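You operate a simulated robot arm through the tools that you are given. There is no shell and no other tool. Be economical: measure what you need, move in short steps, check, and stop when the job is done.

You run a simulated two-armed robot. Do the job below in one go: nothing can be reset, and whatever is moved stays where it is left.

## Task
Pick up the white filter pad labelled "fine" with one hand, pass it to the other hand and put it on the top of the service cart.

The check looks at the end state, three seconds after you hand in, the way a careful person would. Anything else that was tipped, shoved, dropped, spilled or broken makes it a failure.

## Robot
Two 7-joint arms with three-finger grippers on one trunk, on a base that drives. Base frame: it is fixed to the floor where the robot stands at the start and does not move with it; the origin is under the middle of the robot, x ahead of it, y to its left, z up. Readings come in mm, rad, newtons and seconds.
The left shoulder is at the start at [30, 124, 1008], the right one opposite. With the tool pointing down near the work surface each hand reaches from about 100 to 680 mm from the robot's upright axis, wherever it stands, measured 20 degrees to its own side. Places, roughly: top of the service cart [-2700, -400, 800]. Payload 2.2 kg a hand.
The tool frame of a hand sits at the grasp point between the pads (the TCP): z along the fingers, y along the line on which they close. The tips reach 28 mm beyond it. Largest opening 102 mm; the body of the gripper starts 71 mm behind the TCP.
Orientation is told as [roll, pitch, yaw] about the base's x, y, z axes, in that order, counted from this pose: with the fingers straight down and closing along the base's y, the tool's x points along the base's -x, its y along +y and its z along -z.

## Interface
- The arms move only by the tool jog_arm. It takes "left_commands", "right_commands" or both (then of equal length, played together; a hand with none holds still); each is a list that holds one entry, the list of rows, each a list of 7 numbers: the closure, from 0 (fully open) to 1 (shut), then the shift along the base's x, y, z in cm, then the turn, a rotation vector about the base's x, y, z in rad. In form: [[[gripper, x, y, z, rx, ry, rz], ...]]. A call has 1 to 10 rows; each row shifts and turns the commanded pose from where the row before left it. Rows are played at 5 a second. More than 50 mm and 0.15 rad between two rows, or a gripper value outside its range, and nothing of the call is played. Where a pose cannot be reached the arm comes as near as it can. A force on the tool above 40 N (or 10 N above the force at the start of the call, whichever is more), or a blocked arm, ends the call early, and 0.2 s more pass. The fingers move at their own pace and stop on an object; they squeeze with about 43 N. The grip force told is the motor's: it shows also when the fingers shut on nothing. Time passes only in rows, and 0.2 s behind the last, so rows that do not move let the fingers close. The reply holds the time, the measured pose of the TCP, the force on the tool along the base axes, the opening and the grip force, in the units named above and with some noise, with the torque about the TCP (base axes, N m) and any sound that the robot's microphone picked up.
- Cameras (640 x 400 px; columns grow to the right, rows downward): "scene" is now at [17.6, 0.1, 1715.4]; the picture's right is [0.06, -1.00, 0.00], its down [-0.89, -0.05, -0.45] and it looks along [0.45, 0.03, -0.89] (base axes); focal length 261 px, centre (320, 200). "left" rides on the left gripper at [72, 38, -86] in its tool frame; the picture's right is [-0.46, 0.89, 0.00], its down [-0.60, -0.32, -0.73] and it looks along [-0.65, -0.34, 0.68] (tool axes); focal length 256 px, centre (320, 200). "right" rides on the right gripper at [69, 44, -86] in its tool frame; the picture's right is [-0.53, 0.85, 0.00], its down [-0.58, -0.36, -0.73] and it looks along [-0.62, -0.39, 0.68] (tool axes); focal length 256 px, centre (320, 200). There is no depth. A picture from a camera that has moved, and an enlarged one, comes with that camera's place and axes in the base frame and with its lens. The place of the scene camera against the robot may be out by one fixed shift of up to 25 mm in any direction.
- camera(camera): a new picture of that camera. The clock stands still meanwhile.
- slide_trunk(by): slides the trunk up (or, below 0, down) by that many mm; the arms and the scene camera ride with it, the base frame stays. It gives what a move gives, with no picture.
- roll_base(legs): drives the robot by 1 to 6 legs, each [ahead, left, turn to the left] in mm, mm and rad, along the robot's own axes; the way and the turn of a leg run together, so that a leg with both is an arc; at most 1500 mm and 3.142 rad a leg. The arms and the cameras ride along, it lands a little off, and it stops where it bumps. It gives what a move gives.
- head_to(pan, tilt): turns the head with the scene camera to pan (to the left, within 2.496 rad either way) and tilt (down, from -0.506 to 1.204), counted from straight ahead of the robot. It gives what a move gives.
- close_up(camera, box): a new picture of the part [left, top, right, bottom] of that camera's present view, enlarged. The clock stands still meanwhile.
- hand_in(): hands the job in; it is judged then, once.

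Work in short steps. Places have to be worked out from the pictures, the camera data and where the tool is seen: move nearer, look again, correct. Check each grasp and each placing, and mend what went wrong. You have 120 turns and 108 pictures in all, those below and enlarged ones among them. Open the grippers and draw the arms clear of the work before you hand the job in, unless the task says otherwise; then end with one line.

The tools are called after ">>>" by a JSON object that holds its "name" and its "arguments". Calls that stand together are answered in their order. jog_arm: Moves the arms, as the interface text tells. Its arguments: {"type":"object","properties":{"left_commands":{"type":"array"},"right_commands":{"type":"array"}},"required":[]} The other tools are called the same way: slide_trunk (by) slides the trunk up or down; roll_base (legs) drives the base; head_to (pan, tilt) turns the head that bears the scene camera; camera (camera) takes a picture; close_up (camera, box) takes an enlarged picture of a part of a camera's view; hand_in () hands the job in.

At the start:

```text
clock: 0.0
left_position: [330.0, 90.4, 824.6]
left_tcp_rot: [-0.001, 0.001, 0.0]
left_contact_force: [-0.3, -0.4, -0.2]
left_moment: [0.01, 0.01, -0.01]
left_width: 102.0
left_gripper_force: 0.1
right_position: [371.5, -188.1, 762.0]
right_tcp_rot: [0.0, 0.0, 0.0]
right_contact_force: [1.0, 0.2, -0.4]
right_moment: [-0.03, 0.0, -0.03]
right_width: 102.1
right_gripper_force: 0.1
trunk travel left (down, up): [-250.0, 290.0]
robot x, y, heading: [0.3, 2.2, 0.002]
head pan, tilt: [0.059, 1.1]
```

scene: 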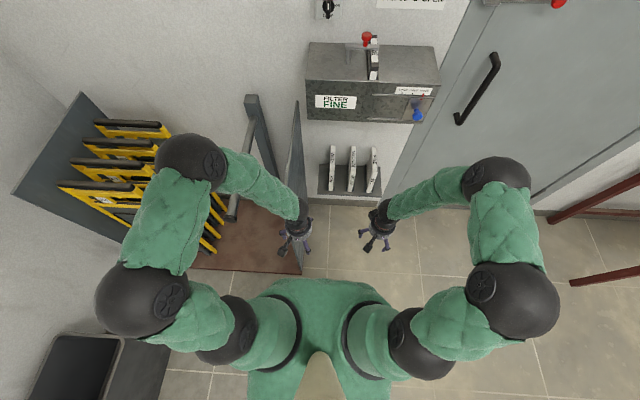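
right: 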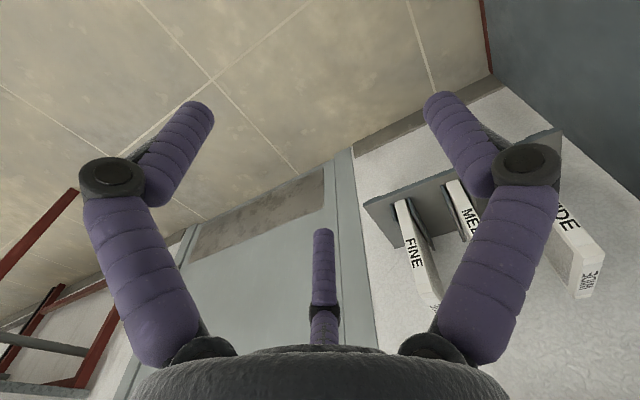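
left: 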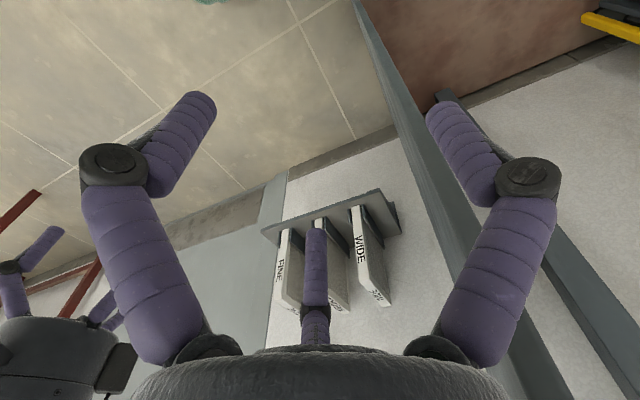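

The three pads stand in a rack at the wall; FINE looks to be the rightmost one. I'll zoom in on the rack and the box above it.

>>> {"name": "close_up", "arguments": {"camera": "scene", "box": [280, 20, 460, 210]}}

>>> {"name": "close_up", "arguments": {"camera": "right", "box": [340, 120, 640, 320]}}

>>> {"name": "close_up", "arguments": {"camera": "left", "box": [240, 160, 440, 320]}}

```text
2.11 times, centred on (370, 115) of scene
camera zoom: at [17.6, 0.1, 1715.4], right [0.06, -1.0, 0.0], down [-0.89, -0.05, -0.45], along [0.45, 0.03, -0.89], focal length 549 px, centre (215, 379)
```

zoom: 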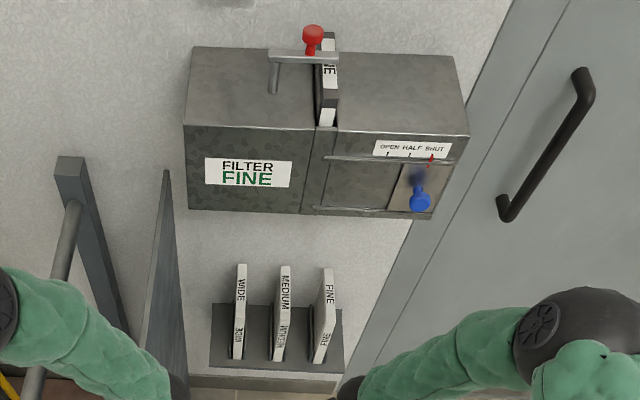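

```text
2.00 times, centred on (490, 220) of right
camera zoom: at [303.2, -145.3, 852.5], right [0.53, 0.85, 0.0], down [0.58, -0.36, 0.73], along [0.62, -0.39, -0.68], focal length 512 px, centre (-20, 160)
```

zoom: 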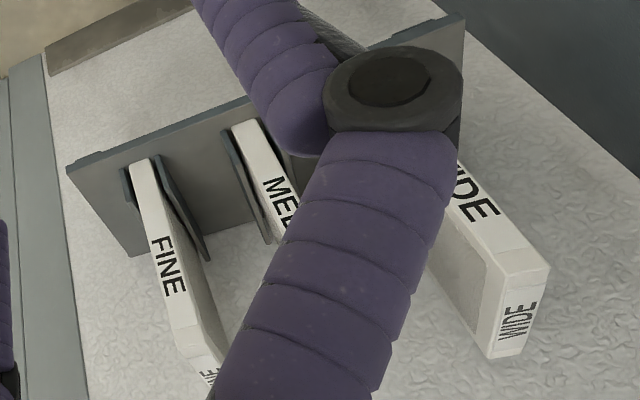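

```text
2.50 times, centred on (340, 240) of left
camera zoom: at [257.7, 127.3, 910.0], right [0.46, 0.89, 0.0], down [0.6, -0.32, 0.73], along [0.65, -0.34, -0.68], focal length 640 px, centre (270, 100)
```

zoom: 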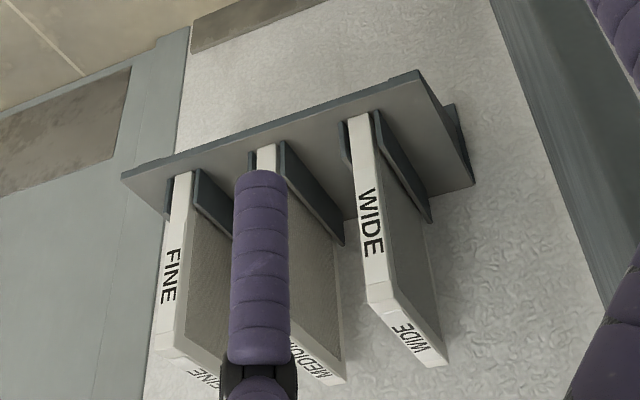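

The pad in the box also ends in "NE". I'll tilt the head up a bit and look at it, to decide which pad is meant.

>>> {"name": "head_to", "arguments": {"pan": 0.0, "tilt": 0.75}}

>>> {"name": "camera", "arguments": {"camera": "scene"}}

```text
clock: 0.8
left_position: [329.7, 89.5, 824.7]
left_tcp_rot: [0.001, 0.0, 0.001]
left_contact_force: [-0.6, 0.3, 0.7]
left_moment: [0.0, 0.04, -0.01]
left_width: 101.9
left_gripper_force: 0.0
right_position: [372.2, -189.3, 763.0]
right_tcp_rot: [-0.001, 0.001, 0.0]
right_contact_force: [-0.1, -0.7, 0.1]
right_moment: [0.01, -0.03, 0.01]
right_width: 101.8
right_gripper_force: 0.2
trunk travel left (down, up): [-250.0, 290.0]
robot x, y, heading: [-0.6, -3.7, -0.001]
head pan, tilt: [0.0, 0.75]
```

```text
101 pictures are left
camera scene: at [37.4, -3.6, 1741.0], right [0.0, -1.0, 0.0], down [-0.68, 0.0, -0.73], along [0.73, 0.0, -0.68], focal length 261 px, centre (320, 200)
```

scene: 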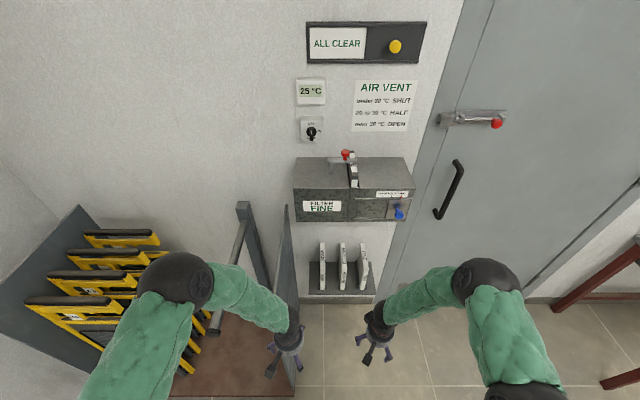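

>>> {"name": "close_up", "arguments": {"camera": "scene", "box": [290, 140, 420, 300]}}

>>> {"name": "close_up", "arguments": {"camera": "scene", "box": [290, 10, 530, 150]}}

```text
2.50 times, centred on (355, 220) of scene
camera zoom: at [37.4, -3.6, 1741.0], right [0.0, -1.0, 0.0], down [-0.68, 0.0, -0.73], along [0.73, 0.0, -0.68], focal length 652 px, centre (232, 150)
```

zoom: 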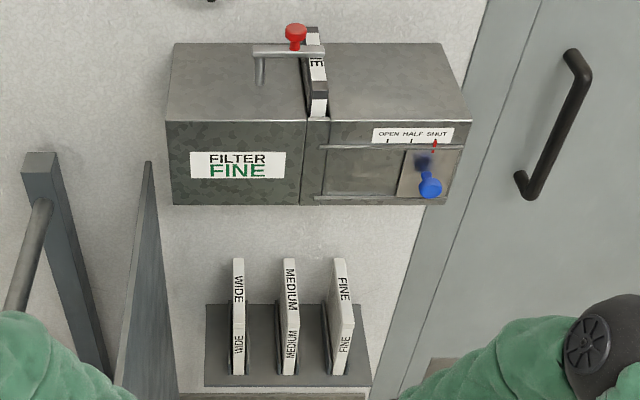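

```text
2.67 times, centred on (410, 80) of scene
camera zoom: at [37.4, -3.6, 1741.0], right [0.0, -1.0, 0.0], down [-0.68, 0.0, -0.73], along [0.73, 0.0, -0.68], focal length 696 px, centre (80, 520)
```

zoom: 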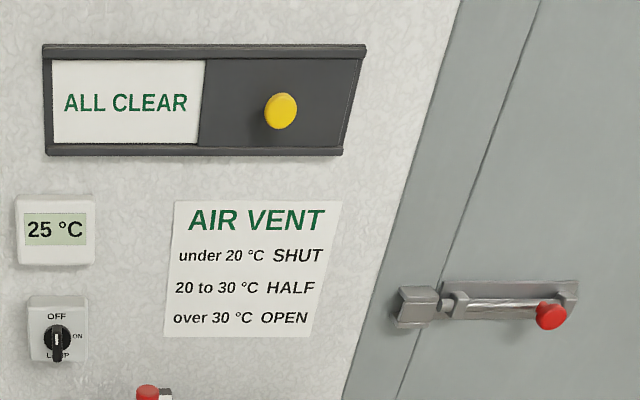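

I take the free-standing FINE pad in the rack: its front edge is about [703, -204], z about 508–698, and it is about 25 thick. I bring the right hand in front of it with the fingers turned toward the wall.

>>> {"name": "jog_arm", "arguments": {"right_commands": [[[0.2, 1.2, -0.1, -1.0, 0, -0.15, 0], [0.3, 1.2, -0.1, -1.0, 0, -0.15, 0], [0.3, 1.2, -0.1, -1.0, 0, -0.15, 0], [0.3, 1.2, -0.1, -1.0, 0, -0.15, 0], [0.3, 1.2, -0.1, -1.0, 0, -0.15, 0], [0.3, 1.2, -0.1, -1.0, 0, -0.15, 0], [0.3, 1.2, -0.1, -1.0, 0, -0.15, 0], [0.3, 1.2, -0.1, -1.0, 0, -0.15, 0], [0.3, 1.2, -0.1, -1.0, 0, -0.15, 0], [0.3, 1.2, -0.1, -1.0, 0, -0.15, 0]]]}}

>>> {"name": "camera", "arguments": {"camera": "right"}}

>>> {"name": "camera", "arguments": {"camera": "scene"}}

>>> {"name": "camera", "arguments": {"camera": "left"}}

```text
clock: 3.0
left_position: [330.5, 88.9, 825.2]
left_tcp_rot: [-0.001, 0.001, -0.001]
left_contact_force: [0.3, -0.1, 0.3]
left_moment: [0.01, -0.01, -0.03]
left_width: 102.1
left_gripper_force: 0.1
right_position: [512.8, 5.1, 773.8]
right_tcp_rot: [-0.003, -1.398, -0.004]
right_contact_force: [-0.9, -0.3, -0.7]
right_moment: [0.04, -0.02, -0.02]
right_width: 71.4
right_gripper_force: 0.0
right hand out of reach, approached as far as the arm can: row 4, 5, 6, 7, 8, 9, 10
trunk travel left (down, up): [-250.0, 290.0]
robot x, y, heading: [-1.6, 0.2, -0.004]
head pan, tilt: [0.0, 0.75]
```

```text
98 pictures are left
camera right: at [416.4, 49.9, 724.0], right [0.1, 0.84, 0.53], down [-0.62, -0.36, 0.69], along [0.78, -0.4, 0.49], focal length 256 px, centre (320, 200)
```

right: 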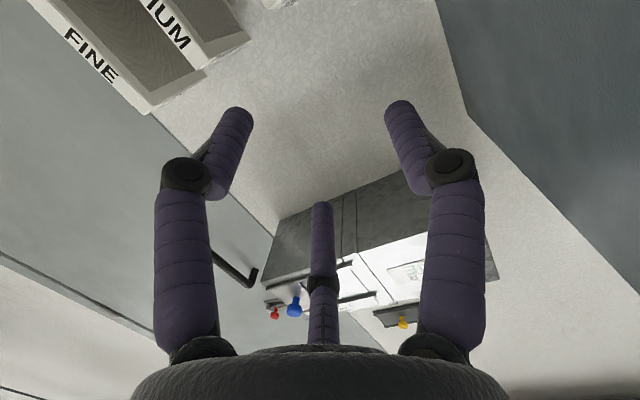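

```text
97 pictures are left
camera scene: at [37.5, -4.1, 1741.1], right [0.0, -1.0, 0.0], down [-0.68, 0.0, -0.73], along [0.73, 0.0, -0.68], focal length 261 px, centre (320, 200)
```

scene: 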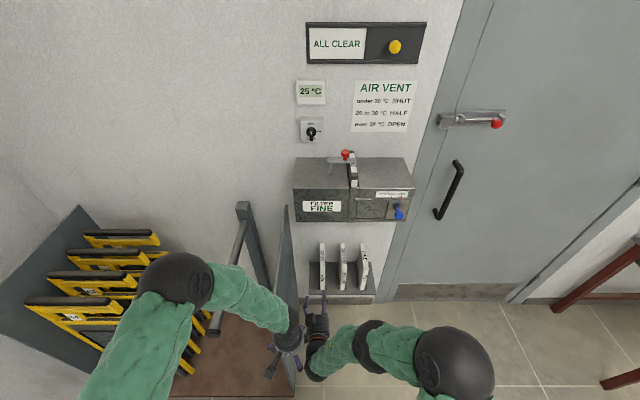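

```text
96 pictures are left
camera left: at [257.8, 127.0, 910.0], right [0.47, 0.89, 0.0], down [0.6, -0.32, 0.73], along [0.65, -0.34, -0.68], focal length 256 px, centre (320, 200)
```

left: 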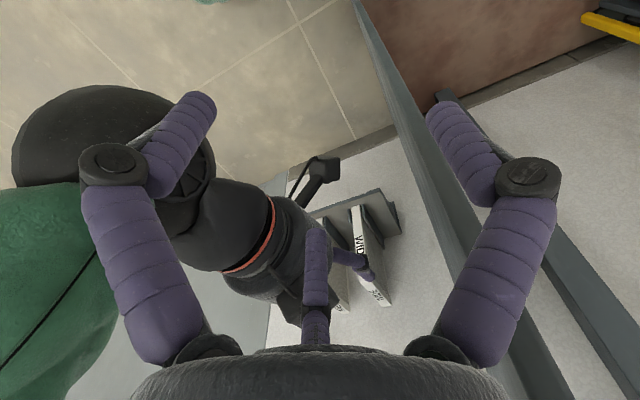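

The horizontal pose ran into a reach limit and the hand swerved in y. I turn it back to about 45° and see where it comes.

>>> {"name": "jog_arm", "arguments": {"right_commands": [[[0.3, -1.0, 0, 1.0, 0, 0.15, 0], [0.3, -1.0, 0, 1.0, 0, 0.15, 0], [0.3, -1.0, 0, 1.0, 0, 0.15, 0], [0.3, -1.0, 0, 1.0, 0, 0.15, 0], [0.3, -1.0, 0, 1.0, 0, 0.15, 0], [0.3, 0, 0, 0, 0, 0, 0]]]}}

```text
clock: 4.4
left_position: [330.3, 90.4, 823.3]
left_tcp_rot: [0.0, -0.001, -0.001]
left_contact_force: [-1.2, 0.2, 0.0]
left_moment: [0.0, -0.01, 0.01]
left_width: 101.8
left_gripper_force: 0.2
right_position: [463.3, 4.6, 822.8]
right_tcp_rot: [-0.006, -0.644, -0.001]
right_contact_force: [0.4, -0.4, 0.4]
right_moment: [-0.03, -0.01, -0.03]
right_width: 71.5
right_gripper_force: 0.1
trunk travel left (down, up): [-250.0, 290.0]
robot x, y, heading: [-1.7, 6.3, 0.0]
head pan, tilt: [0.0, 0.75]
```

The commanded pose follows the reached one. I move back to y about -205 at this 37° tilt.

>>> {"name": "jog_arm", "arguments": {"right_commands": [[[0.3, 0, -3.5, 0, 0, 0, 0], [0.3, 0, -3.5, 0, 0, 0, 0], [0.3, 0, -3.5, 0, 0, 0, 0], [0.3, 0, -3.5, 0, 0, 0, 0], [0.3, 0, -3.5, 0, 0, 0, 0], [0.3, 0, -3.5, 0, 0, 0, 0], [0.3, 0, 0, 0, 0, 0, 0]]]}}

>>> {"name": "camera", "arguments": {"camera": "right"}}

>>> {"name": "camera", "arguments": {"camera": "scene"}}

```text
clock: 6.0
left_position: [329.7, 90.1, 825.3]
left_tcp_rot: [0.001, 0.0, 0.001]
left_contact_force: [-0.1, -0.5, 0.0]
left_moment: [-0.02, 0.01, -0.01]
left_width: 102.3
left_gripper_force: 0.0
right_position: [463.6, -203.5, 822.5]
right_tcp_rot: [-0.008, -0.644, 0.001]
right_contact_force: [0.5, 0.4, -0.6]
right_moment: [-0.03, 0.04, -0.01]
right_width: 71.4
right_gripper_force: 0.0
trunk travel left (down, up): [-250.0, 290.0]
robot x, y, heading: [-0.5, -3.0, 0.001]
head pan, tilt: [0.0, 0.75]
```

```text
95 pictures are left
camera right: at [357.2, -158.6, 853.1], right [0.43, 0.85, 0.32], down [0.02, -0.36, 0.93], along [0.9, -0.4, -0.17], focal length 256 px, centre (320, 200)
```

right: 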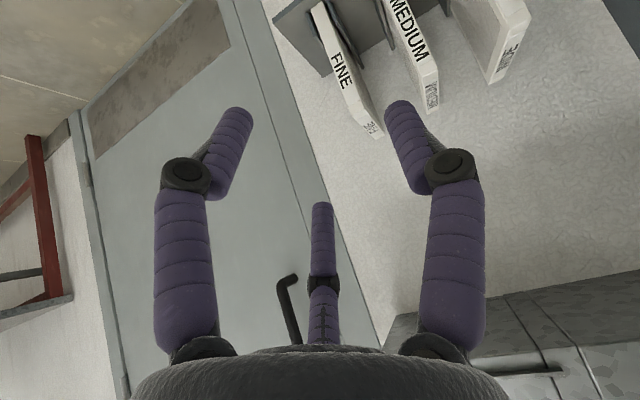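

```text
94 pictures are left
camera scene: at [37.4, -3.3, 1741.1], right [0.0, -1.0, 0.0], down [-0.68, 0.0, -0.73], along [0.73, 0.0, -0.68], focal length 261 px, centre (320, 200)
```

scene: 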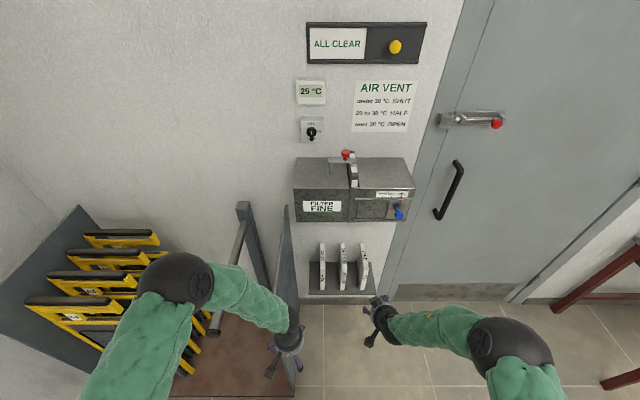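

>>> {"name": "close_up", "arguments": {"camera": "right", "box": [260, 0, 540, 150]}}

>>> {"name": "close_up", "arguments": {"camera": "scene", "box": [300, 230, 400, 310]}}

```text
2.29 times, centred on (400, 75) of right
camera zoom: at [357.2, -158.6, 853.1], right [0.43, 0.85, 0.32], down [0.02, -0.36, 0.93], along [0.9, -0.4, -0.17], focal length 585 px, centre (137, 486)
```

zoom: 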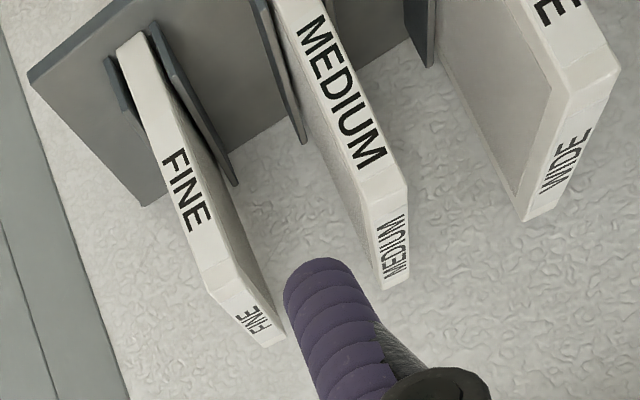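

```text
5.00 times, centred on (350, 270) of scene
camera zoom: at [37.4, -3.3, 1741.1], right [0.0, -1.0, 0.0], down [-0.68, 0.0, -0.73], along [0.73, 0.0, -0.68], focal length 1304 px, centre (170, -150)
```

zoom: 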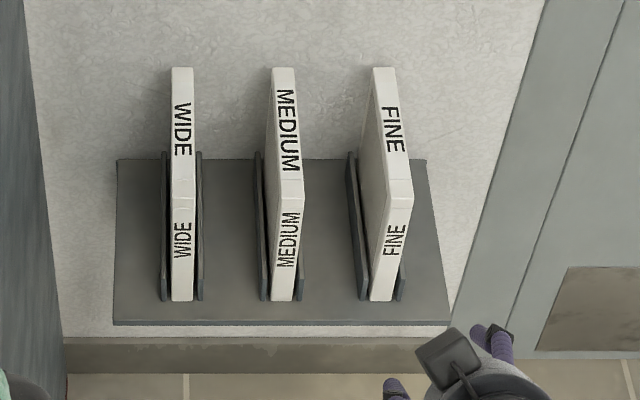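

The skew is only perspective: the pad stands straight, about 100 from MEDIUM, with about 70 of free gap. I approach the front-top corner with the hand tilted about 45°.

>>> {"name": "jog_arm", "arguments": {"right_commands": [[[0.3, 3.2, 0, -1.0, 0, -0.04, 0], [0.3, 3.2, 0, -1.0, 0, -0.04, 0], [0.3, 3.2, 0, -1.0, 0, -0.04, 0], [0.3, 3.2, 0, -1.0, 0, -0.04, 0], [0.3, 3.2, 0, -1.0, 0, -0.04, 0], [0.3, 0, 0, 0, 0, 0, 0]]]}}

>>> {"name": "camera", "arguments": {"camera": "right"}}

>>> {"name": "camera", "arguments": {"camera": "scene"}}

```text
clock: 7.4
left_position: [330.1, 89.7, 824.2]
left_tcp_rot: [-0.001, 0.0, 0.0]
left_contact_force: [-0.3, 0.4, -0.3]
left_moment: [0.0, 0.0, -0.01]
left_width: 102.0
left_gripper_force: 0.1
right_position: [591.6, -193.7, 803.6]
right_tcp_rot: [-0.015, -0.814, 0.0]
right_contact_force: [0.0, -0.4, -0.4]
right_moment: [-0.02, -0.01, -0.01]
right_width: 71.5
right_gripper_force: 0.0
right hand out of reach, approached as far as the arm can: row 4, 5
trunk travel left (down, up): [-250.0, 290.0]
robot x, y, heading: [1.8, -3.1, -0.002]
head pan, tilt: [0.0, 0.75]
```

```text
91 pictures are left
camera right: at [481.4, -147.7, 814.9], right [0.38, 0.85, 0.38], down [-0.14, -0.35, 0.93], along [0.92, -0.4, -0.02], focal length 256 px, centre (320, 200)
```

right: 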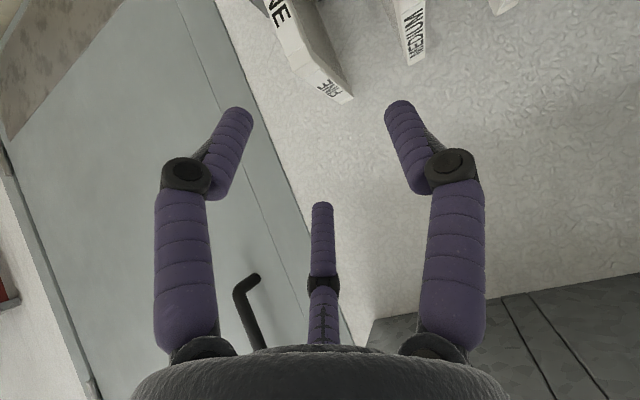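

```text
90 pictures are left
camera scene: at [37.2, -3.5, 1741.1], right [0.0, -1.0, 0.0], down [-0.68, 0.0, -0.73], along [0.73, 0.0, -0.68], focal length 261 px, centre (320, 200)
```

scene: 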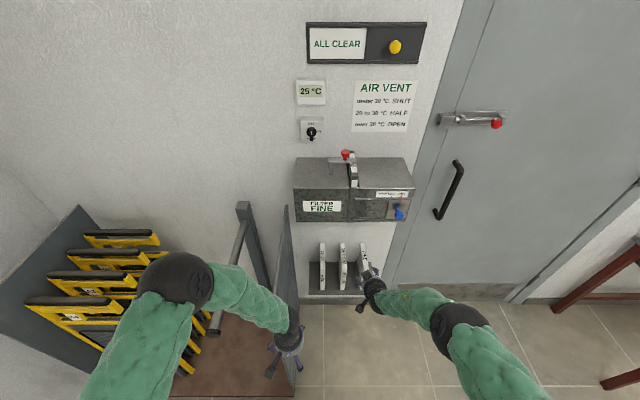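

The limit looks like a wrist limit at steep tilt, so lowering the trunk should help. First I check the panel next to the left arm, so that nothing gets hit.

>>> {"name": "head_to", "arguments": {"pan": 0.5, "tilt": 0.8}}

>>> {"name": "camera", "arguments": {"camera": "scene"}}

```text
clock: 8.4
left_position: [330.0, 90.0, 823.3]
left_tcp_rot: [0.001, 0.0, 0.001]
left_contact_force: [1.2, 0.8, 0.0]
left_moment: [-0.02, -0.04, -0.01]
left_width: 102.1
left_gripper_force: 0.0
right_position: [591.2, -192.9, 801.5]
right_tcp_rot: [-0.015, -0.811, -0.001]
right_contact_force: [-0.5, -0.5, -0.2]
right_moment: [-0.01, 0.02, 0.0]
right_width: 71.5
right_gripper_force: 0.1
trunk travel left (down, up): [-250.0, 290.0]
robot x, y, heading: [1.1, 1.8, 0.001]
head pan, tilt: [0.499, 0.799]
```

```text
89 pictures are left
camera scene: at [25.5, 34.9, 1737.1], right [0.48, -0.88, 0.0], down [-0.63, -0.34, -0.7], along [0.61, 0.33, -0.72], focal length 261 px, centre (320, 200)
```

scene: 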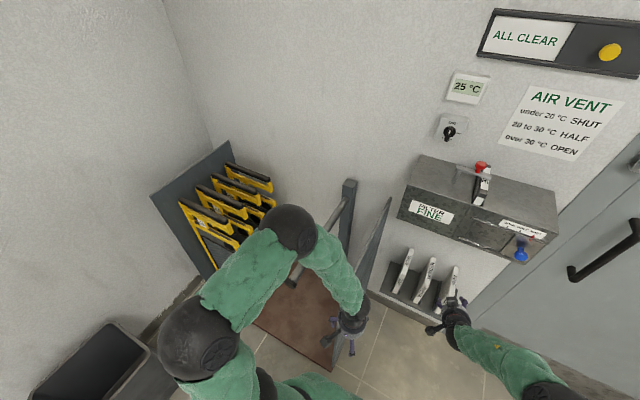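

The panel stands at about y=158, x above about 500; the left arm is clear of it and has its elbow high. I lower the trunk by 150 and then see how the right hand can reach.

>>> {"name": "slide_trunk", "arguments": {"by": -150}}

>>> {"name": "head_to", "arguments": {"pan": 0.0, "tilt": 0.8}}

>>> {"name": "camera", "arguments": {"camera": "right"}}

>>> {"name": "camera", "arguments": {"camera": "scene"}}

```text
clock: 10.1
left_position: [330.6, 89.6, 674.3]
left_tcp_rot: [-0.001, 0.001, 0.0]
left_contact_force: [1.1, -1.1, 0.1]
left_moment: [0.0, 0.0, 0.01]
left_width: 102.0
left_gripper_force: 0.0
right_position: [591.7, -193.9, 653.9]
right_tcp_rot: [-0.015, -0.814, -0.002]
right_contact_force: [0.8, -0.2, 1.0]
right_moment: [0.0, 0.01, 0.02]
right_width: 71.6
right_gripper_force: 0.1
trunk travel left (down, up): [-100.0, 440.0]
robot x, y, heading: [-4.5, 0.4, -0.002]
head pan, tilt: [0.499, 0.799]
```

```text
clock: 11.0
left_position: [331.5, 89.2, 672.4]
left_tcp_rot: [0.0, 0.001, 0.0]
left_contact_force: [0.2, -0.6, -0.6]
left_moment: [0.01, 0.0, 0.0]
left_width: 101.9
left_gripper_force: 0.1
right_position: [590.9, -192.7, 652.8]
right_tcp_rot: [-0.016, -0.812, -0.001]
right_contact_force: [-0.1, 0.1, -0.7]
right_moment: [-0.03, 0.02, -0.01]
right_width: 71.6
right_gripper_force: 0.1
trunk travel left (down, up): [-100.0, 440.0]
robot x, y, heading: [-1.1, 0.9, -0.005]
head pan, tilt: [0.0, 0.799]
```

```text
88 pictures are left
camera right: at [481.3, -147.8, 664.9], right [0.38, 0.85, 0.38], down [-0.14, -0.35, 0.93], along [0.92, -0.4, -0.02], focal length 256 px, centre (320, 200)
```

right: 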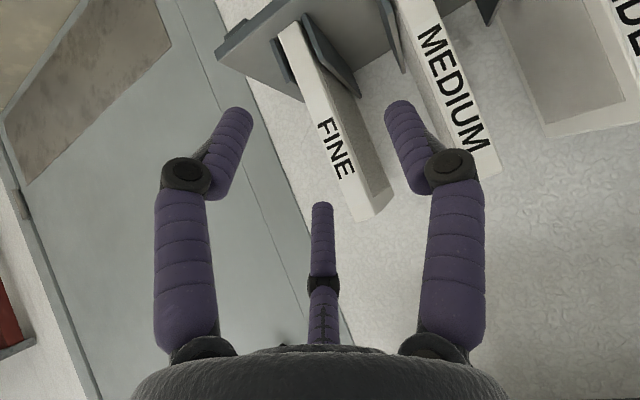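

```text
87 pictures are left
camera scene: at [35.2, -3.6, 1587.1], right [0.0, -1.0, 0.0], down [-0.72, 0.0, -0.7], along [0.7, 0.0, -0.72], focal length 261 px, centre (320, 200)
```

scene: 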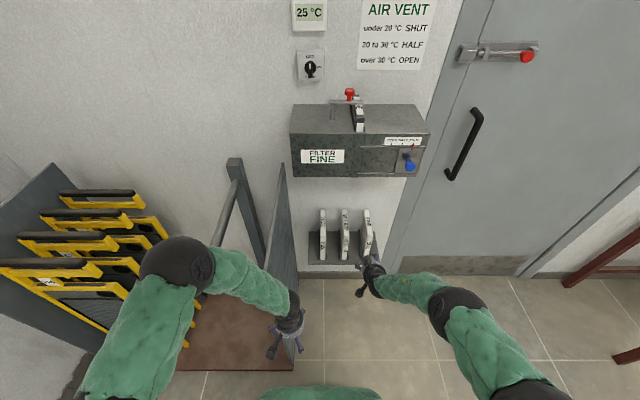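

The front edge of the pad now triangulates to y about -209, z 508–692. I move the right hand to y=-209 and part of the way in, with the gap open 71.

>>> {"name": "jog_arm", "arguments": {"right_commands": [[[0.3, 2.0, -0.5, 0.3, 0, 0, 0], [0.3, 2.0, -0.5, 0.3, 0, 0, 0], [0.3, 2.0, -0.6, 0.3, 0, 0, 0], [0.3, 0, 0, 0, 0, 0, 0]]]}}

>>> {"name": "camera", "arguments": {"camera": "right"}}

>>> {"name": "close_up", "arguments": {"camera": "scene", "box": [290, 190, 410, 310]}}

```text
clock: 12.0
left_position: [329.8, 90.6, 674.0]
left_tcp_rot: [-0.001, -0.001, 0.0]
left_contact_force: [-0.3, -1.0, 0.4]
left_moment: [-0.03, -0.02, -0.01]
left_width: 102.0
left_gripper_force: 0.1
right_position: [653.6, -208.1, 662.5]
right_tcp_rot: [-0.017, -0.813, 0.0]
right_contact_force: [0.1, 0.0, 0.0]
right_moment: [0.02, 0.0, -0.01]
right_width: 71.3
right_gripper_force: 0.0
trunk travel left (down, up): [-100.0, 440.0]
robot x, y, heading: [3.0, -0.9, -0.002]
head pan, tilt: [0.0, 0.799]
```

```text
86 pictures are left
camera right: at [543.3, -164.1, 674.4], right [0.38, 0.85, 0.38], down [-0.14, -0.35, 0.93], along [0.92, -0.4, -0.02], focal length 256 px, centre (320, 200)
```

right: 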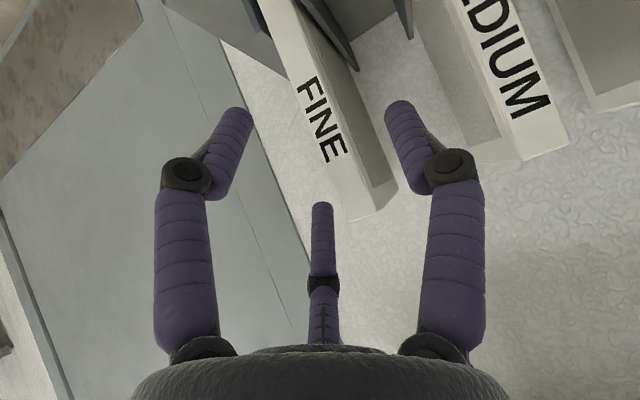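

```text
3.33 times, centred on (350, 250) of scene
camera zoom: at [35.3, -3.6, 1587.1], right [0.0, -1.0, 0.0], down [-0.72, 0.0, -0.7], along [0.7, 0.0, -0.72], focal length 870 px, centre (220, 33)
```

zoom: 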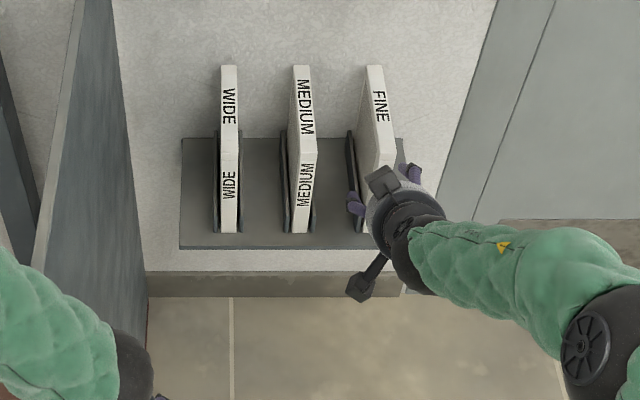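

The hand is centred to within a few mm. I go 80 farther in so the pads straddle the front-top corner.

>>> {"name": "jog_arm", "arguments": {"right_commands": [[[0.3, 2.0, -0.1, 0, 0.004, 0, 0], [0.3, 2.0, -0.1, 0, 0.004, 0, 0], [0.3, 2.0, -0.1, 0, 0.004, 0, 0], [0.3, 2.0, 0, 0, 0.004, 0, 0], [0.3, 0, 0, 0, 0, 0, 0]]]}}

>>> {"name": "camera", "arguments": {"camera": "right"}}

>>> {"name": "close_up", "arguments": {"camera": "scene", "box": [290, 190, 410, 310]}}

```text
clock: 13.2
left_position: [331.2, 90.0, 674.7]
left_tcp_rot: [0.0, -0.001, 0.001]
left_contact_force: [0.2, 0.7, -0.8]
left_moment: [0.01, 0.03, 0.0]
left_width: 101.9
left_gripper_force: 0.1
right_position: [732.3, -211.6, 659.4]
right_tcp_rot: [0.009, -0.813, -0.019]
right_contact_force: [-0.3, 0.3, -1.1]
right_moment: [0.0, -0.05, -0.01]
right_width: 71.4
right_gripper_force: 0.0
trunk travel left (down, up): [-100.0, 440.0]
robot x, y, heading: [-0.3, -1.3, 0.0]
head pan, tilt: [0.0, 0.799]
```

```text
84 pictures are left
camera right: at [622.2, -166.6, 672.5], right [0.38, 0.84, 0.39], down [-0.14, -0.37, 0.92], along [0.92, -0.4, -0.02], focal length 256 px, centre (320, 200)
```

right: 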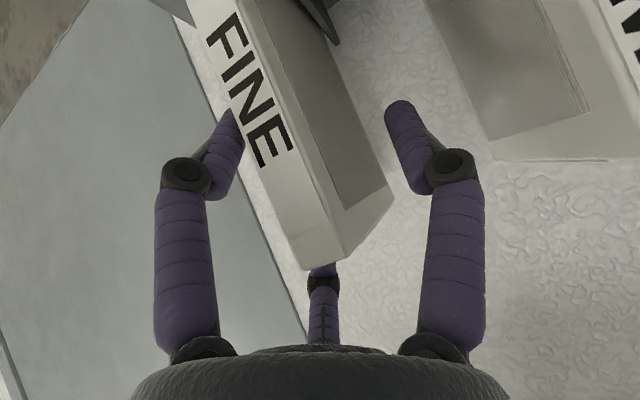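

```text
3.33 times, centred on (350, 250) of scene
camera zoom: at [35.2, -3.6, 1587.1], right [0.0, -1.0, 0.0], down [-0.72, 0.0, -0.7], along [0.7, 0.0, -0.72], focal length 870 px, centre (220, 33)
```

zoom: 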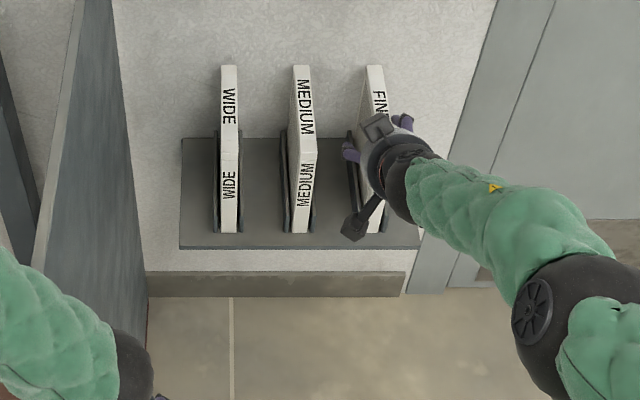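

The pad is between the fingers, with about 29 mm overlap from the front edge. I close.

>>> {"name": "jog_arm", "arguments": {"right_commands": [[[0.5, 0, 0, 0, 0, 0, 0], [0.65, 0, 0, 0, 0, 0, 0], [0.8, 0, 0, 0, 0, 0, 0], [1, 0, 0, 0, 0, 0, 0], [1, 0, 0, 0, 0, 0, 0]]]}}

>>> {"name": "camera", "arguments": {"camera": "right"}}

```text
clock: 14.4
left_position: [330.7, 90.0, 674.0]
left_tcp_rot: [-0.002, 0.002, -0.001]
left_contact_force: [0.9, 1.0, -0.6]
left_moment: [0.02, 0.02, 0.01]
left_width: 101.9
left_gripper_force: 0.1
right_position: [732.4, -212.9, 659.9]
right_tcp_rot: [0.007, -0.812, -0.018]
right_contact_force: [-1.0, -5.0, -1.7]
right_moment: [-0.73, 0.16, 0.16]
right_width: 32.0
right_gripper_force: 42.5
trunk travel left (down, up): [-100.0, 440.0]
robot x, y, heading: [-1.0, -2.4, -0.001]
head pan, tilt: [0.0, 0.799]
```

```text
82 pictures are left
camera right: at [621.9, -167.6, 672.1], right [0.38, 0.84, 0.39], down [-0.14, -0.37, 0.92], along [0.92, -0.4, -0.02], focal length 256 px, centre (320, 200)
```

right: 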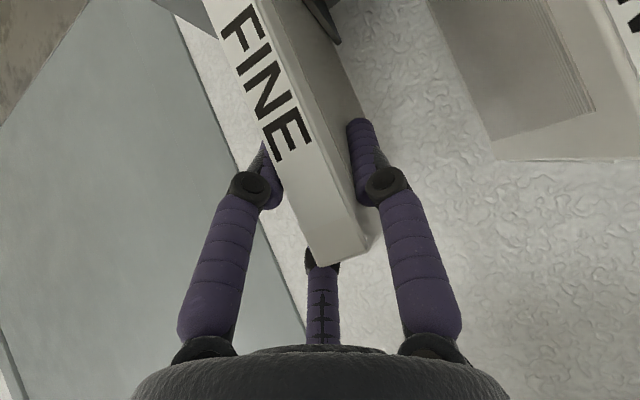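

Gripped (32 mm). I relax 2 mm sideways toward -y and lift slowly straight up.

>>> {"name": "jog_arm", "arguments": {"right_commands": [[[1, 0, -0.2, 0.3, 0, 0, 0], [1, 0, 0, 1.0, 0, 0, 0], [1, 0, 0, 1.0, 0, 0, 0], [1, 0, 0, 1.0, 0, 0, 0], [1, 0, 0, 0, 0, 0, 0]]]}}

>>> {"name": "camera", "arguments": {"camera": "right"}}

>>> {"name": "close_up", "arguments": {"camera": "scene", "box": [290, 190, 410, 310]}}

```text
clock: 15.6
left_position: [330.4, 89.3, 673.6]
left_tcp_rot: [0.0, -0.002, -0.001]
left_contact_force: [-0.3, 0.8, 0.4]
left_moment: [0.01, -0.02, 0.01]
left_width: 102.0
left_gripper_force: 0.1
right_position: [731.8, -214.3, 694.1]
right_tcp_rot: [0.009, -0.81, -0.018]
right_contact_force: [-0.1, -0.4, -0.8]
right_moment: [-0.07, 0.0, 0.02]
right_width: 31.7
right_gripper_force: 43.3
trunk travel left (down, up): [-100.0, 440.0]
robot x, y, heading: [-1.1, -2.5, -0.004]
head pan, tilt: [0.0, 0.799]
```

```text
81 pictures are left
camera right: at [621.7, -168.8, 706.7], right [0.38, 0.84, 0.39], down [-0.14, -0.37, 0.92], along [0.92, -0.4, -0.02], focal length 256 px, centre (320, 200)
```

right: 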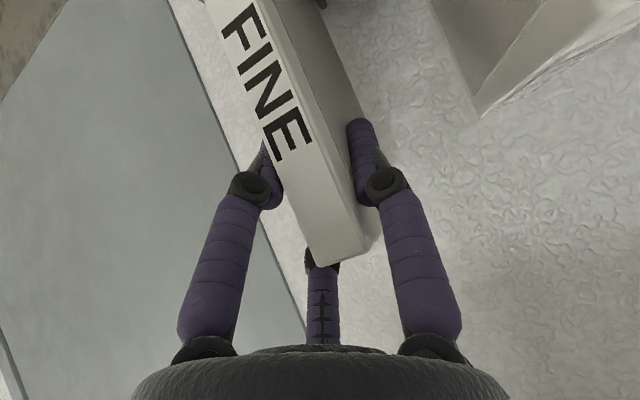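

```text
3.33 times, centred on (350, 250) of scene
camera zoom: at [35.4, -3.7, 1587.1], right [0.0, -1.0, 0.0], down [-0.72, 0.0, -0.7], along [0.7, 0.0, -0.72], focal length 870 px, centre (220, 33)
```

zoom: 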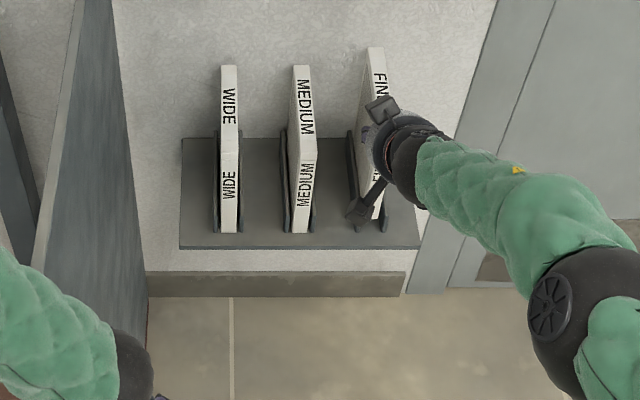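

It comes up freely. I lift another 90 mm to clear the guides.

>>> {"name": "jog_arm", "arguments": {"right_commands": [[[1, 0, 0, 1.5, 0, 0, 0], [1, 0, 0, 1.5, 0, 0, 0], [1, 0, 0, 1.5, 0, 0, 0], [1, 0, 0, 1.5, 0, 0, 0], [1, 0, 0, 1.5, 0, 0, 0], [1, 0, 0, 1.5, 0, 0, 0], [1, 0, 0, 0, 0, 0, 0]]]}}

>>> {"name": "close_up", "arguments": {"camera": "scene", "box": [290, 170, 430, 310]}}

>>> {"name": "camera", "arguments": {"camera": "left"}}

```text
clock: 17.2
left_position: [330.6, 89.7, 674.1]
left_tcp_rot: [-0.001, 0.001, -0.001]
left_contact_force: [-1.0, -0.5, -0.2]
left_moment: [-0.01, 0.02, 0.0]
left_width: 102.2
left_gripper_force: 0.1
right_position: [729.8, -213.8, 785.2]
right_tcp_rot: [0.005, -0.812, -0.018]
right_contact_force: [-0.3, 0.0, -1.1]
right_moment: [0.02, 0.05, 0.01]
right_width: 31.9
right_gripper_force: 43.1
trunk travel left (down, up): [-100.0, 440.0]
robot x, y, heading: [-0.0, 1.7, -0.001]
head pan, tilt: [0.0, 0.799]
```

```text
2.86 times, centred on (360, 240) of scene
camera zoom: at [35.4, -3.7, 1587.1], right [0.0, -1.0, 0.0], down [-0.72, 0.0, -0.7], along [0.7, 0.0, -0.72], focal length 745 px, centre (206, 86)
```

zoom: 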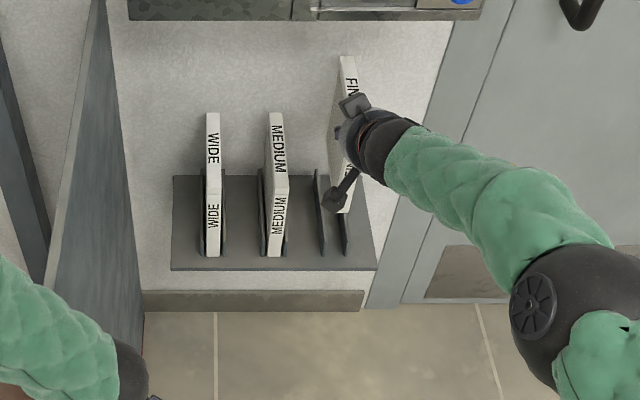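

```text
78 pictures are left
camera left: at [257.8, 127.3, 759.9], right [0.46, 0.89, 0.0], down [0.6, -0.32, 0.73], along [0.65, -0.34, -0.68], focal length 256 px, centre (320, 200)
```

left: 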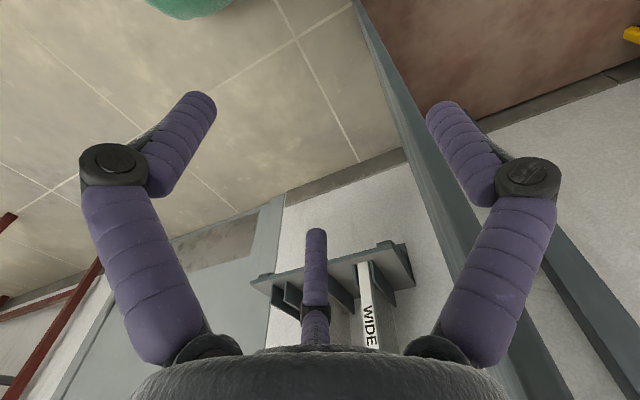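

The pad has cleared the guides. I'll look behind before backing the base away from the wall.

>>> {"name": "head_to", "arguments": {"pan": 2.45, "tilt": 0.35}}

>>> {"name": "camera", "arguments": {"camera": "scene"}}

>>> {"name": "head_to", "arguments": {"pan": -2.45, "tilt": 0.35}}

>>> {"name": "camera", "arguments": {"camera": "scene"}}

```text
clock: 19.5
left_position: [330.7, 89.9, 674.2]
left_tcp_rot: [0.001, -0.001, 0.0]
left_contact_force: [0.4, 0.7, -0.6]
left_moment: [0.02, 0.02, -0.02]
left_width: 102.0
left_gripper_force: 0.0
right_position: [730.2, -213.9, 785.9]
right_tcp_rot: [0.007, -0.812, -0.017]
right_contact_force: [0.0, 0.0, -1.4]
right_moment: [0.02, 0.04, -0.02]
right_width: 31.9
right_gripper_force: 43.3
trunk travel left (down, up): [-100.0, 440.0]
robot x, y, heading: [-1.4, 0.3, 0.0]
head pan, tilt: [2.45, 0.351]
```

```text
77 pictures are left
camera scene: at [-117.0, 55.7, 1626.8], right [0.64, 0.77, 0.0], down [0.26, -0.22, -0.94], along [-0.72, 0.6, -0.34], focal length 261 px, centre (320, 200)
```

scene: 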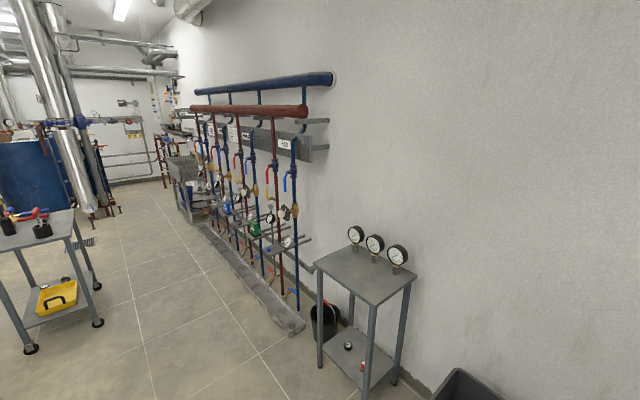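

```text
clock: 23.3
left_position: [330.2, 90.0, 674.8]
left_tcp_rot: [-0.002, 0.001, 0.0]
left_contact_force: [-0.8, 0.4, -0.4]
left_moment: [-0.01, 0.02, 0.0]
left_width: 101.8
left_gripper_force: 0.0
right_position: [731.2, -214.5, 783.8]
right_tcp_rot: [0.005, -0.812, -0.018]
right_contact_force: [0.0, -0.1, -0.9]
right_moment: [0.03, 0.02, 0.0]
right_width: 31.7
right_gripper_force: 42.7
trunk travel left (down, up): [-100.0, 440.0]
robot x, y, heading: [0.1, 3.2, 0.003]
head pan, tilt: [-2.45, 0.351]
```

```text
76 pictures are left
camera scene: at [-117.0, -63.0, 1626.8], right [-0.64, 0.77, 0.0], down [0.26, 0.22, -0.94], along [-0.72, -0.6, -0.34], focal length 261 px, centre (320, 200)
```

scene: 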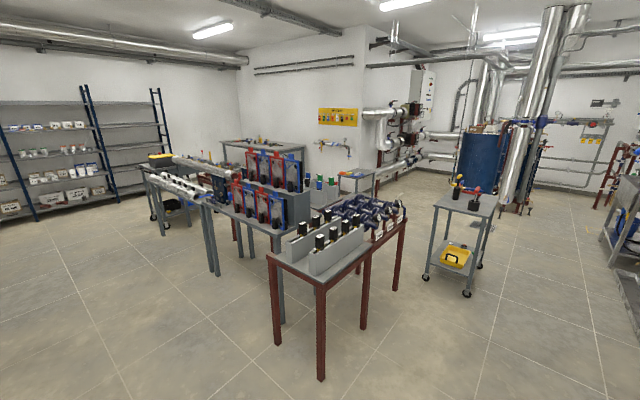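

The aisle behind is clear (table right side at y about -650, pipes at y about +850), and the cart stands at about [-2600, -445]. I back off 450 mm straight.

>>> {"name": "roll_base", "arguments": {"legs": [[-450, 0, 0]]}}

>>> {"name": "head_to", "arguments": {"pan": 0.0, "tilt": 0.8}}

>>> {"name": "camera", "arguments": {"camera": "scene"}}

>>> {"name": "camera", "arguments": {"camera": "left"}}

```text
clock: 26.1
left_position: [-122.2, 90.9, 674.0]
left_tcp_rot: [0.0, 0.001, 0.004]
left_contact_force: [-0.2, 0.3, -0.6]
left_moment: [0.01, -0.04, -0.02]
left_width: 102.1
left_gripper_force: 0.1
right_position: [278.4, -211.5, 784.8]
right_tcp_rot: [0.007, -0.815, -0.012]
right_contact_force: [0.1, -0.3, -0.3]
right_moment: [0.01, 0.01, 0.02]
right_width: 31.7
right_gripper_force: 43.4
trunk travel left (down, up): [-100.0, 440.0]
robot x, y, heading: [-450.4, 1.1, 0.002]
head pan, tilt: [-2.45, 0.351]
```

```text
clock: 28.3
left_position: [-123.4, 91.1, 673.4]
left_tcp_rot: [0.001, 0.0, 0.001]
left_contact_force: [0.5, -0.2, 0.3]
left_moment: [0.0, 0.01, -0.01]
left_width: 102.1
left_gripper_force: 0.0
right_position: [278.5, -211.8, 784.1]
right_tcp_rot: [0.007, -0.811, -0.012]
right_contact_force: [0.3, 0.2, -1.0]
right_moment: [0.01, 0.03, -0.02]
right_width: 31.8
right_gripper_force: 43.2
trunk travel left (down, up): [-100.0, 440.0]
robot x, y, heading: [-456.4, -0.7, 0.0]
head pan, tilt: [0.0, 0.799]
```

```text
75 pictures are left
camera scene: at [-416.9, -4.4, 1587.1], right [0.0, -1.0, 0.0], down [-0.72, 0.0, -0.7], along [0.7, 0.0, -0.72], focal length 261 px, centre (320, 200)
```

scene: 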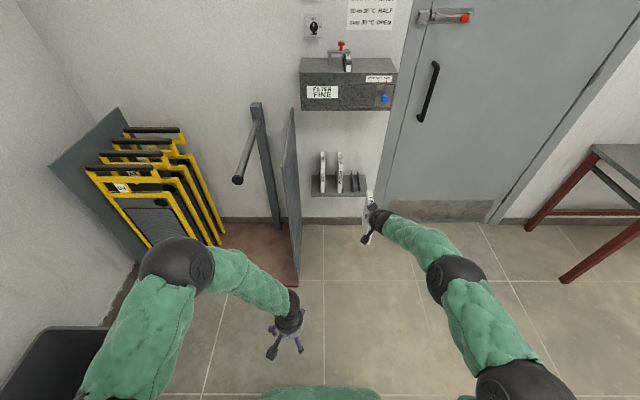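

```text
74 pictures are left
camera left: at [-195.0, 127.4, 759.9], right [0.46, 0.89, 0.0], down [0.61, -0.31, 0.73], along [0.65, -0.34, -0.68], focal length 256 px, centre (320, 200)
```

left: 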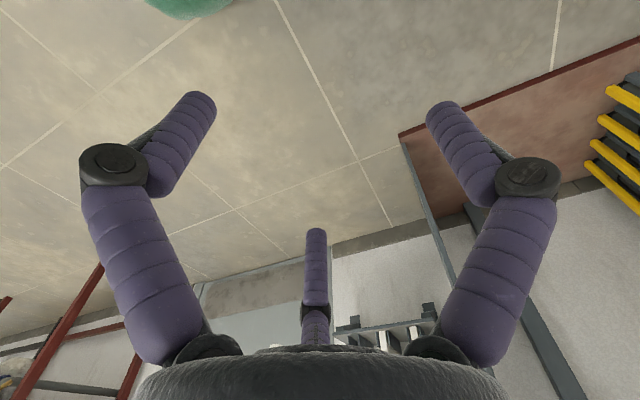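

The pad is held firmly and now in free space. I bring it toward the middle, with the same tilt, for the handover.

>>> {"name": "jog_arm", "arguments": {"right_commands": [[[1, -2.0, 2.4, 0, 0, 0, 0], [1, -2.0, 2.4, 0, 0, 0, 0], [1, -2.0, 2.4, 0, 0, 0, 0], [1, -2.0, 2.4, 0, 0, 0, 0], [1, -2.0, 2.4, 0, 0, 0, 0], [1, -2.0, 2.4, 0, 0, 0, 0], [1, -2.0, 2.0, 0, 0, 0, 0], [1, 0, 0, 0, 0, 0, 0]]]}}

>>> {"name": "camera", "arguments": {"camera": "scene"}}

>>> {"name": "camera", "arguments": {"camera": "left"}}

```text
clock: 30.1
left_position: [-123.1, 90.0, 674.6]
left_tcp_rot: [-0.001, -0.001, 0.005]
left_contact_force: [1.1, 0.3, 0.1]
left_moment: [-0.01, 0.0, -0.04]
left_width: 102.1
left_gripper_force: 0.0
right_position: [137.6, -47.7, 785.4]
right_tcp_rot: [0.006, -0.811, -0.012]
right_contact_force: [-0.1, 0.3, -1.6]
right_moment: [-0.04, -0.01, -0.02]
right_width: 31.8
right_gripper_force: 43.2
trunk travel left (down, up): [-100.0, 440.0]
robot x, y, heading: [-454.3, 1.2, 0.005]
head pan, tilt: [0.0, 0.799]
```

```text
73 pictures are left
camera scene: at [-417.0, -4.3, 1587.1], right [0.0, -1.0, 0.0], down [-0.72, 0.0, -0.7], along [0.7, 0.0, -0.72], focal length 261 px, centre (320, 200)
```

scene: 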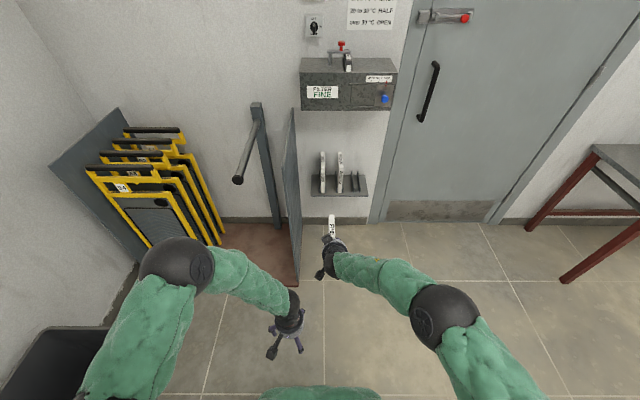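

```text
72 pictures are left
camera left: at [-195.0, 127.4, 760.0], right [0.46, 0.89, 0.0], down [0.61, -0.31, 0.73], along [0.65, -0.34, -0.68], focal length 256 px, centre (320, 200)
```

left: 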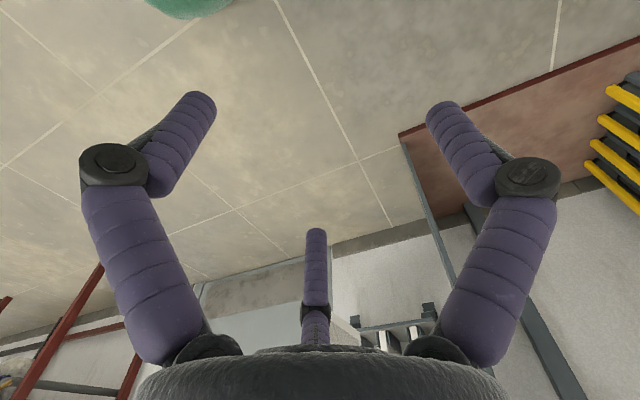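

That works without a limit. I move the right hand a bit closer, and raise the left hand high so it can come over the top of the pad.

>>> {"name": "jog_arm", "arguments": {"right_commands": [[[1, -1.2, 0.5, 0, 0, 0, 0], [1, -1.2, 0.5, 0, 0, 0, 0], [1, -1.2, 0.5, 0, 0, 0, 0], [1, -1.2, 0.5, 0, 0, 0, 0], [1, -1.2, 0.5, 0, 0, 0, 0], [1, 0, 0, 0, 0, 0, 0]]], "left_commands": [[[0, 0, 0, 4.5, 0, 0, 0], [0, 0, 0, 4.5, 0, 0, 0], [0, 0, 0, 4.5, 0, 0, 0], [0, 0, 0, 4.5, 0, 0, 0], [0, 0, 0, 4.5, 0, 0, 0], [0, 0, 0, 0, 0, 0, 0]]]}}

>>> {"name": "camera", "arguments": {"camera": "left"}}

```text
clock: 31.5
left_position: [-122.1, 90.3, 899.4]
left_tcp_rot: [0.0, 0.002, 0.004]
left_contact_force: [0.1, -0.6, -0.8]
left_moment: [-0.02, 0.0, 0.01]
left_width: 101.9
left_gripper_force: 0.0
right_position: [79.0, -21.5, 783.9]
right_tcp_rot: [0.007, -0.812, -0.013]
right_contact_force: [0.7, 0.6, -0.3]
right_moment: [-0.02, 0.04, 0.0]
right_width: 31.8
right_gripper_force: 43.3
trunk travel left (down, up): [-100.0, 440.0]
robot x, y, heading: [-451.8, -2.2, 0.004]
head pan, tilt: [0.0, 0.799]
```

```text
71 pictures are left
camera left: at [-194.5, 126.9, 985.6], right [0.46, 0.89, 0.0], down [0.61, -0.31, 0.73], along [0.65, -0.34, -0.68], focal length 256 px, centre (320, 200)
```

left: 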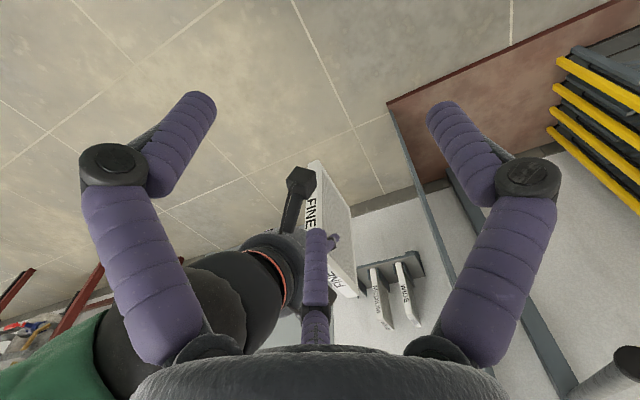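

The left camera shows the pad ahead of the right hand. I move the left hand forward along y≈115, clear of the right wrist.

>>> {"name": "jog_arm", "arguments": {"left_commands": [[[0, 2.0, 1.5, 2.0, 0, 0, 0], [0, 3.5, 1.0, 1.0, 0, 0, 0], [0, 3.7, 0, 0, 0, 0, 0], [0, 3.8, 0, 0, 0, 0, 0], [0, 3.8, 0, 0, 0, 0, 0], [0, 3.8, 0, 0, 0, 0, 0], [0, 3.8, 0, 0, 0, 0, 0], [0, 3.8, 0, 0, 0, 0, 0], [0, 0, 0, 0, 0, 0, 0]]]}}

>>> {"name": "camera", "arguments": {"camera": "left"}}

>>> {"name": "camera", "arguments": {"camera": "scene"}}

```text
clock: 33.5
left_position: [158.9, 115.5, 930.0]
left_tcp_rot: [0.001, 0.0, 0.004]
left_contact_force: [-0.3, -0.2, 0.8]
left_moment: [0.0, 0.01, -0.04]
left_width: 101.8
left_gripper_force: 0.0
right_position: [79.6, -21.3, 784.7]
right_tcp_rot: [0.007, -0.811, -0.011]
right_contact_force: [-0.2, -0.9, -0.3]
right_moment: [-0.01, 0.05, 0.01]
right_width: 31.7
right_gripper_force: 43.3
trunk travel left (down, up): [-100.0, 440.0]
robot x, y, heading: [-450.2, -2.5, 0.005]
head pan, tilt: [0.0, 0.799]
```

```text
70 pictures are left
camera left: at [87.1, 152.1, 1015.9], right [0.46, 0.89, 0.0], down [0.61, -0.31, 0.73], along [0.65, -0.34, -0.68], focal length 256 px, centre (320, 200)
```

left: 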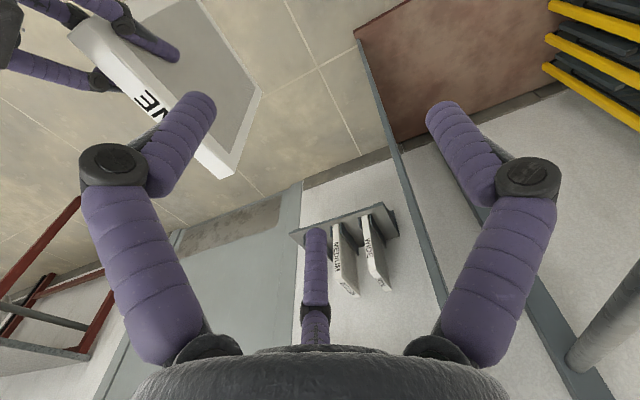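

```text
69 pictures are left
camera scene: at [-417.3, -4.3, 1587.1], right [0.0, -1.0, 0.0], down [-0.72, 0.0, -0.7], along [0.7, 0.0, -0.72], focal length 261 px, centre (320, 200)
```

scene: 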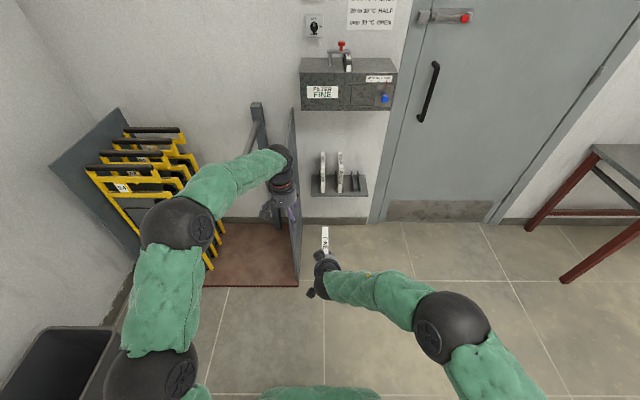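

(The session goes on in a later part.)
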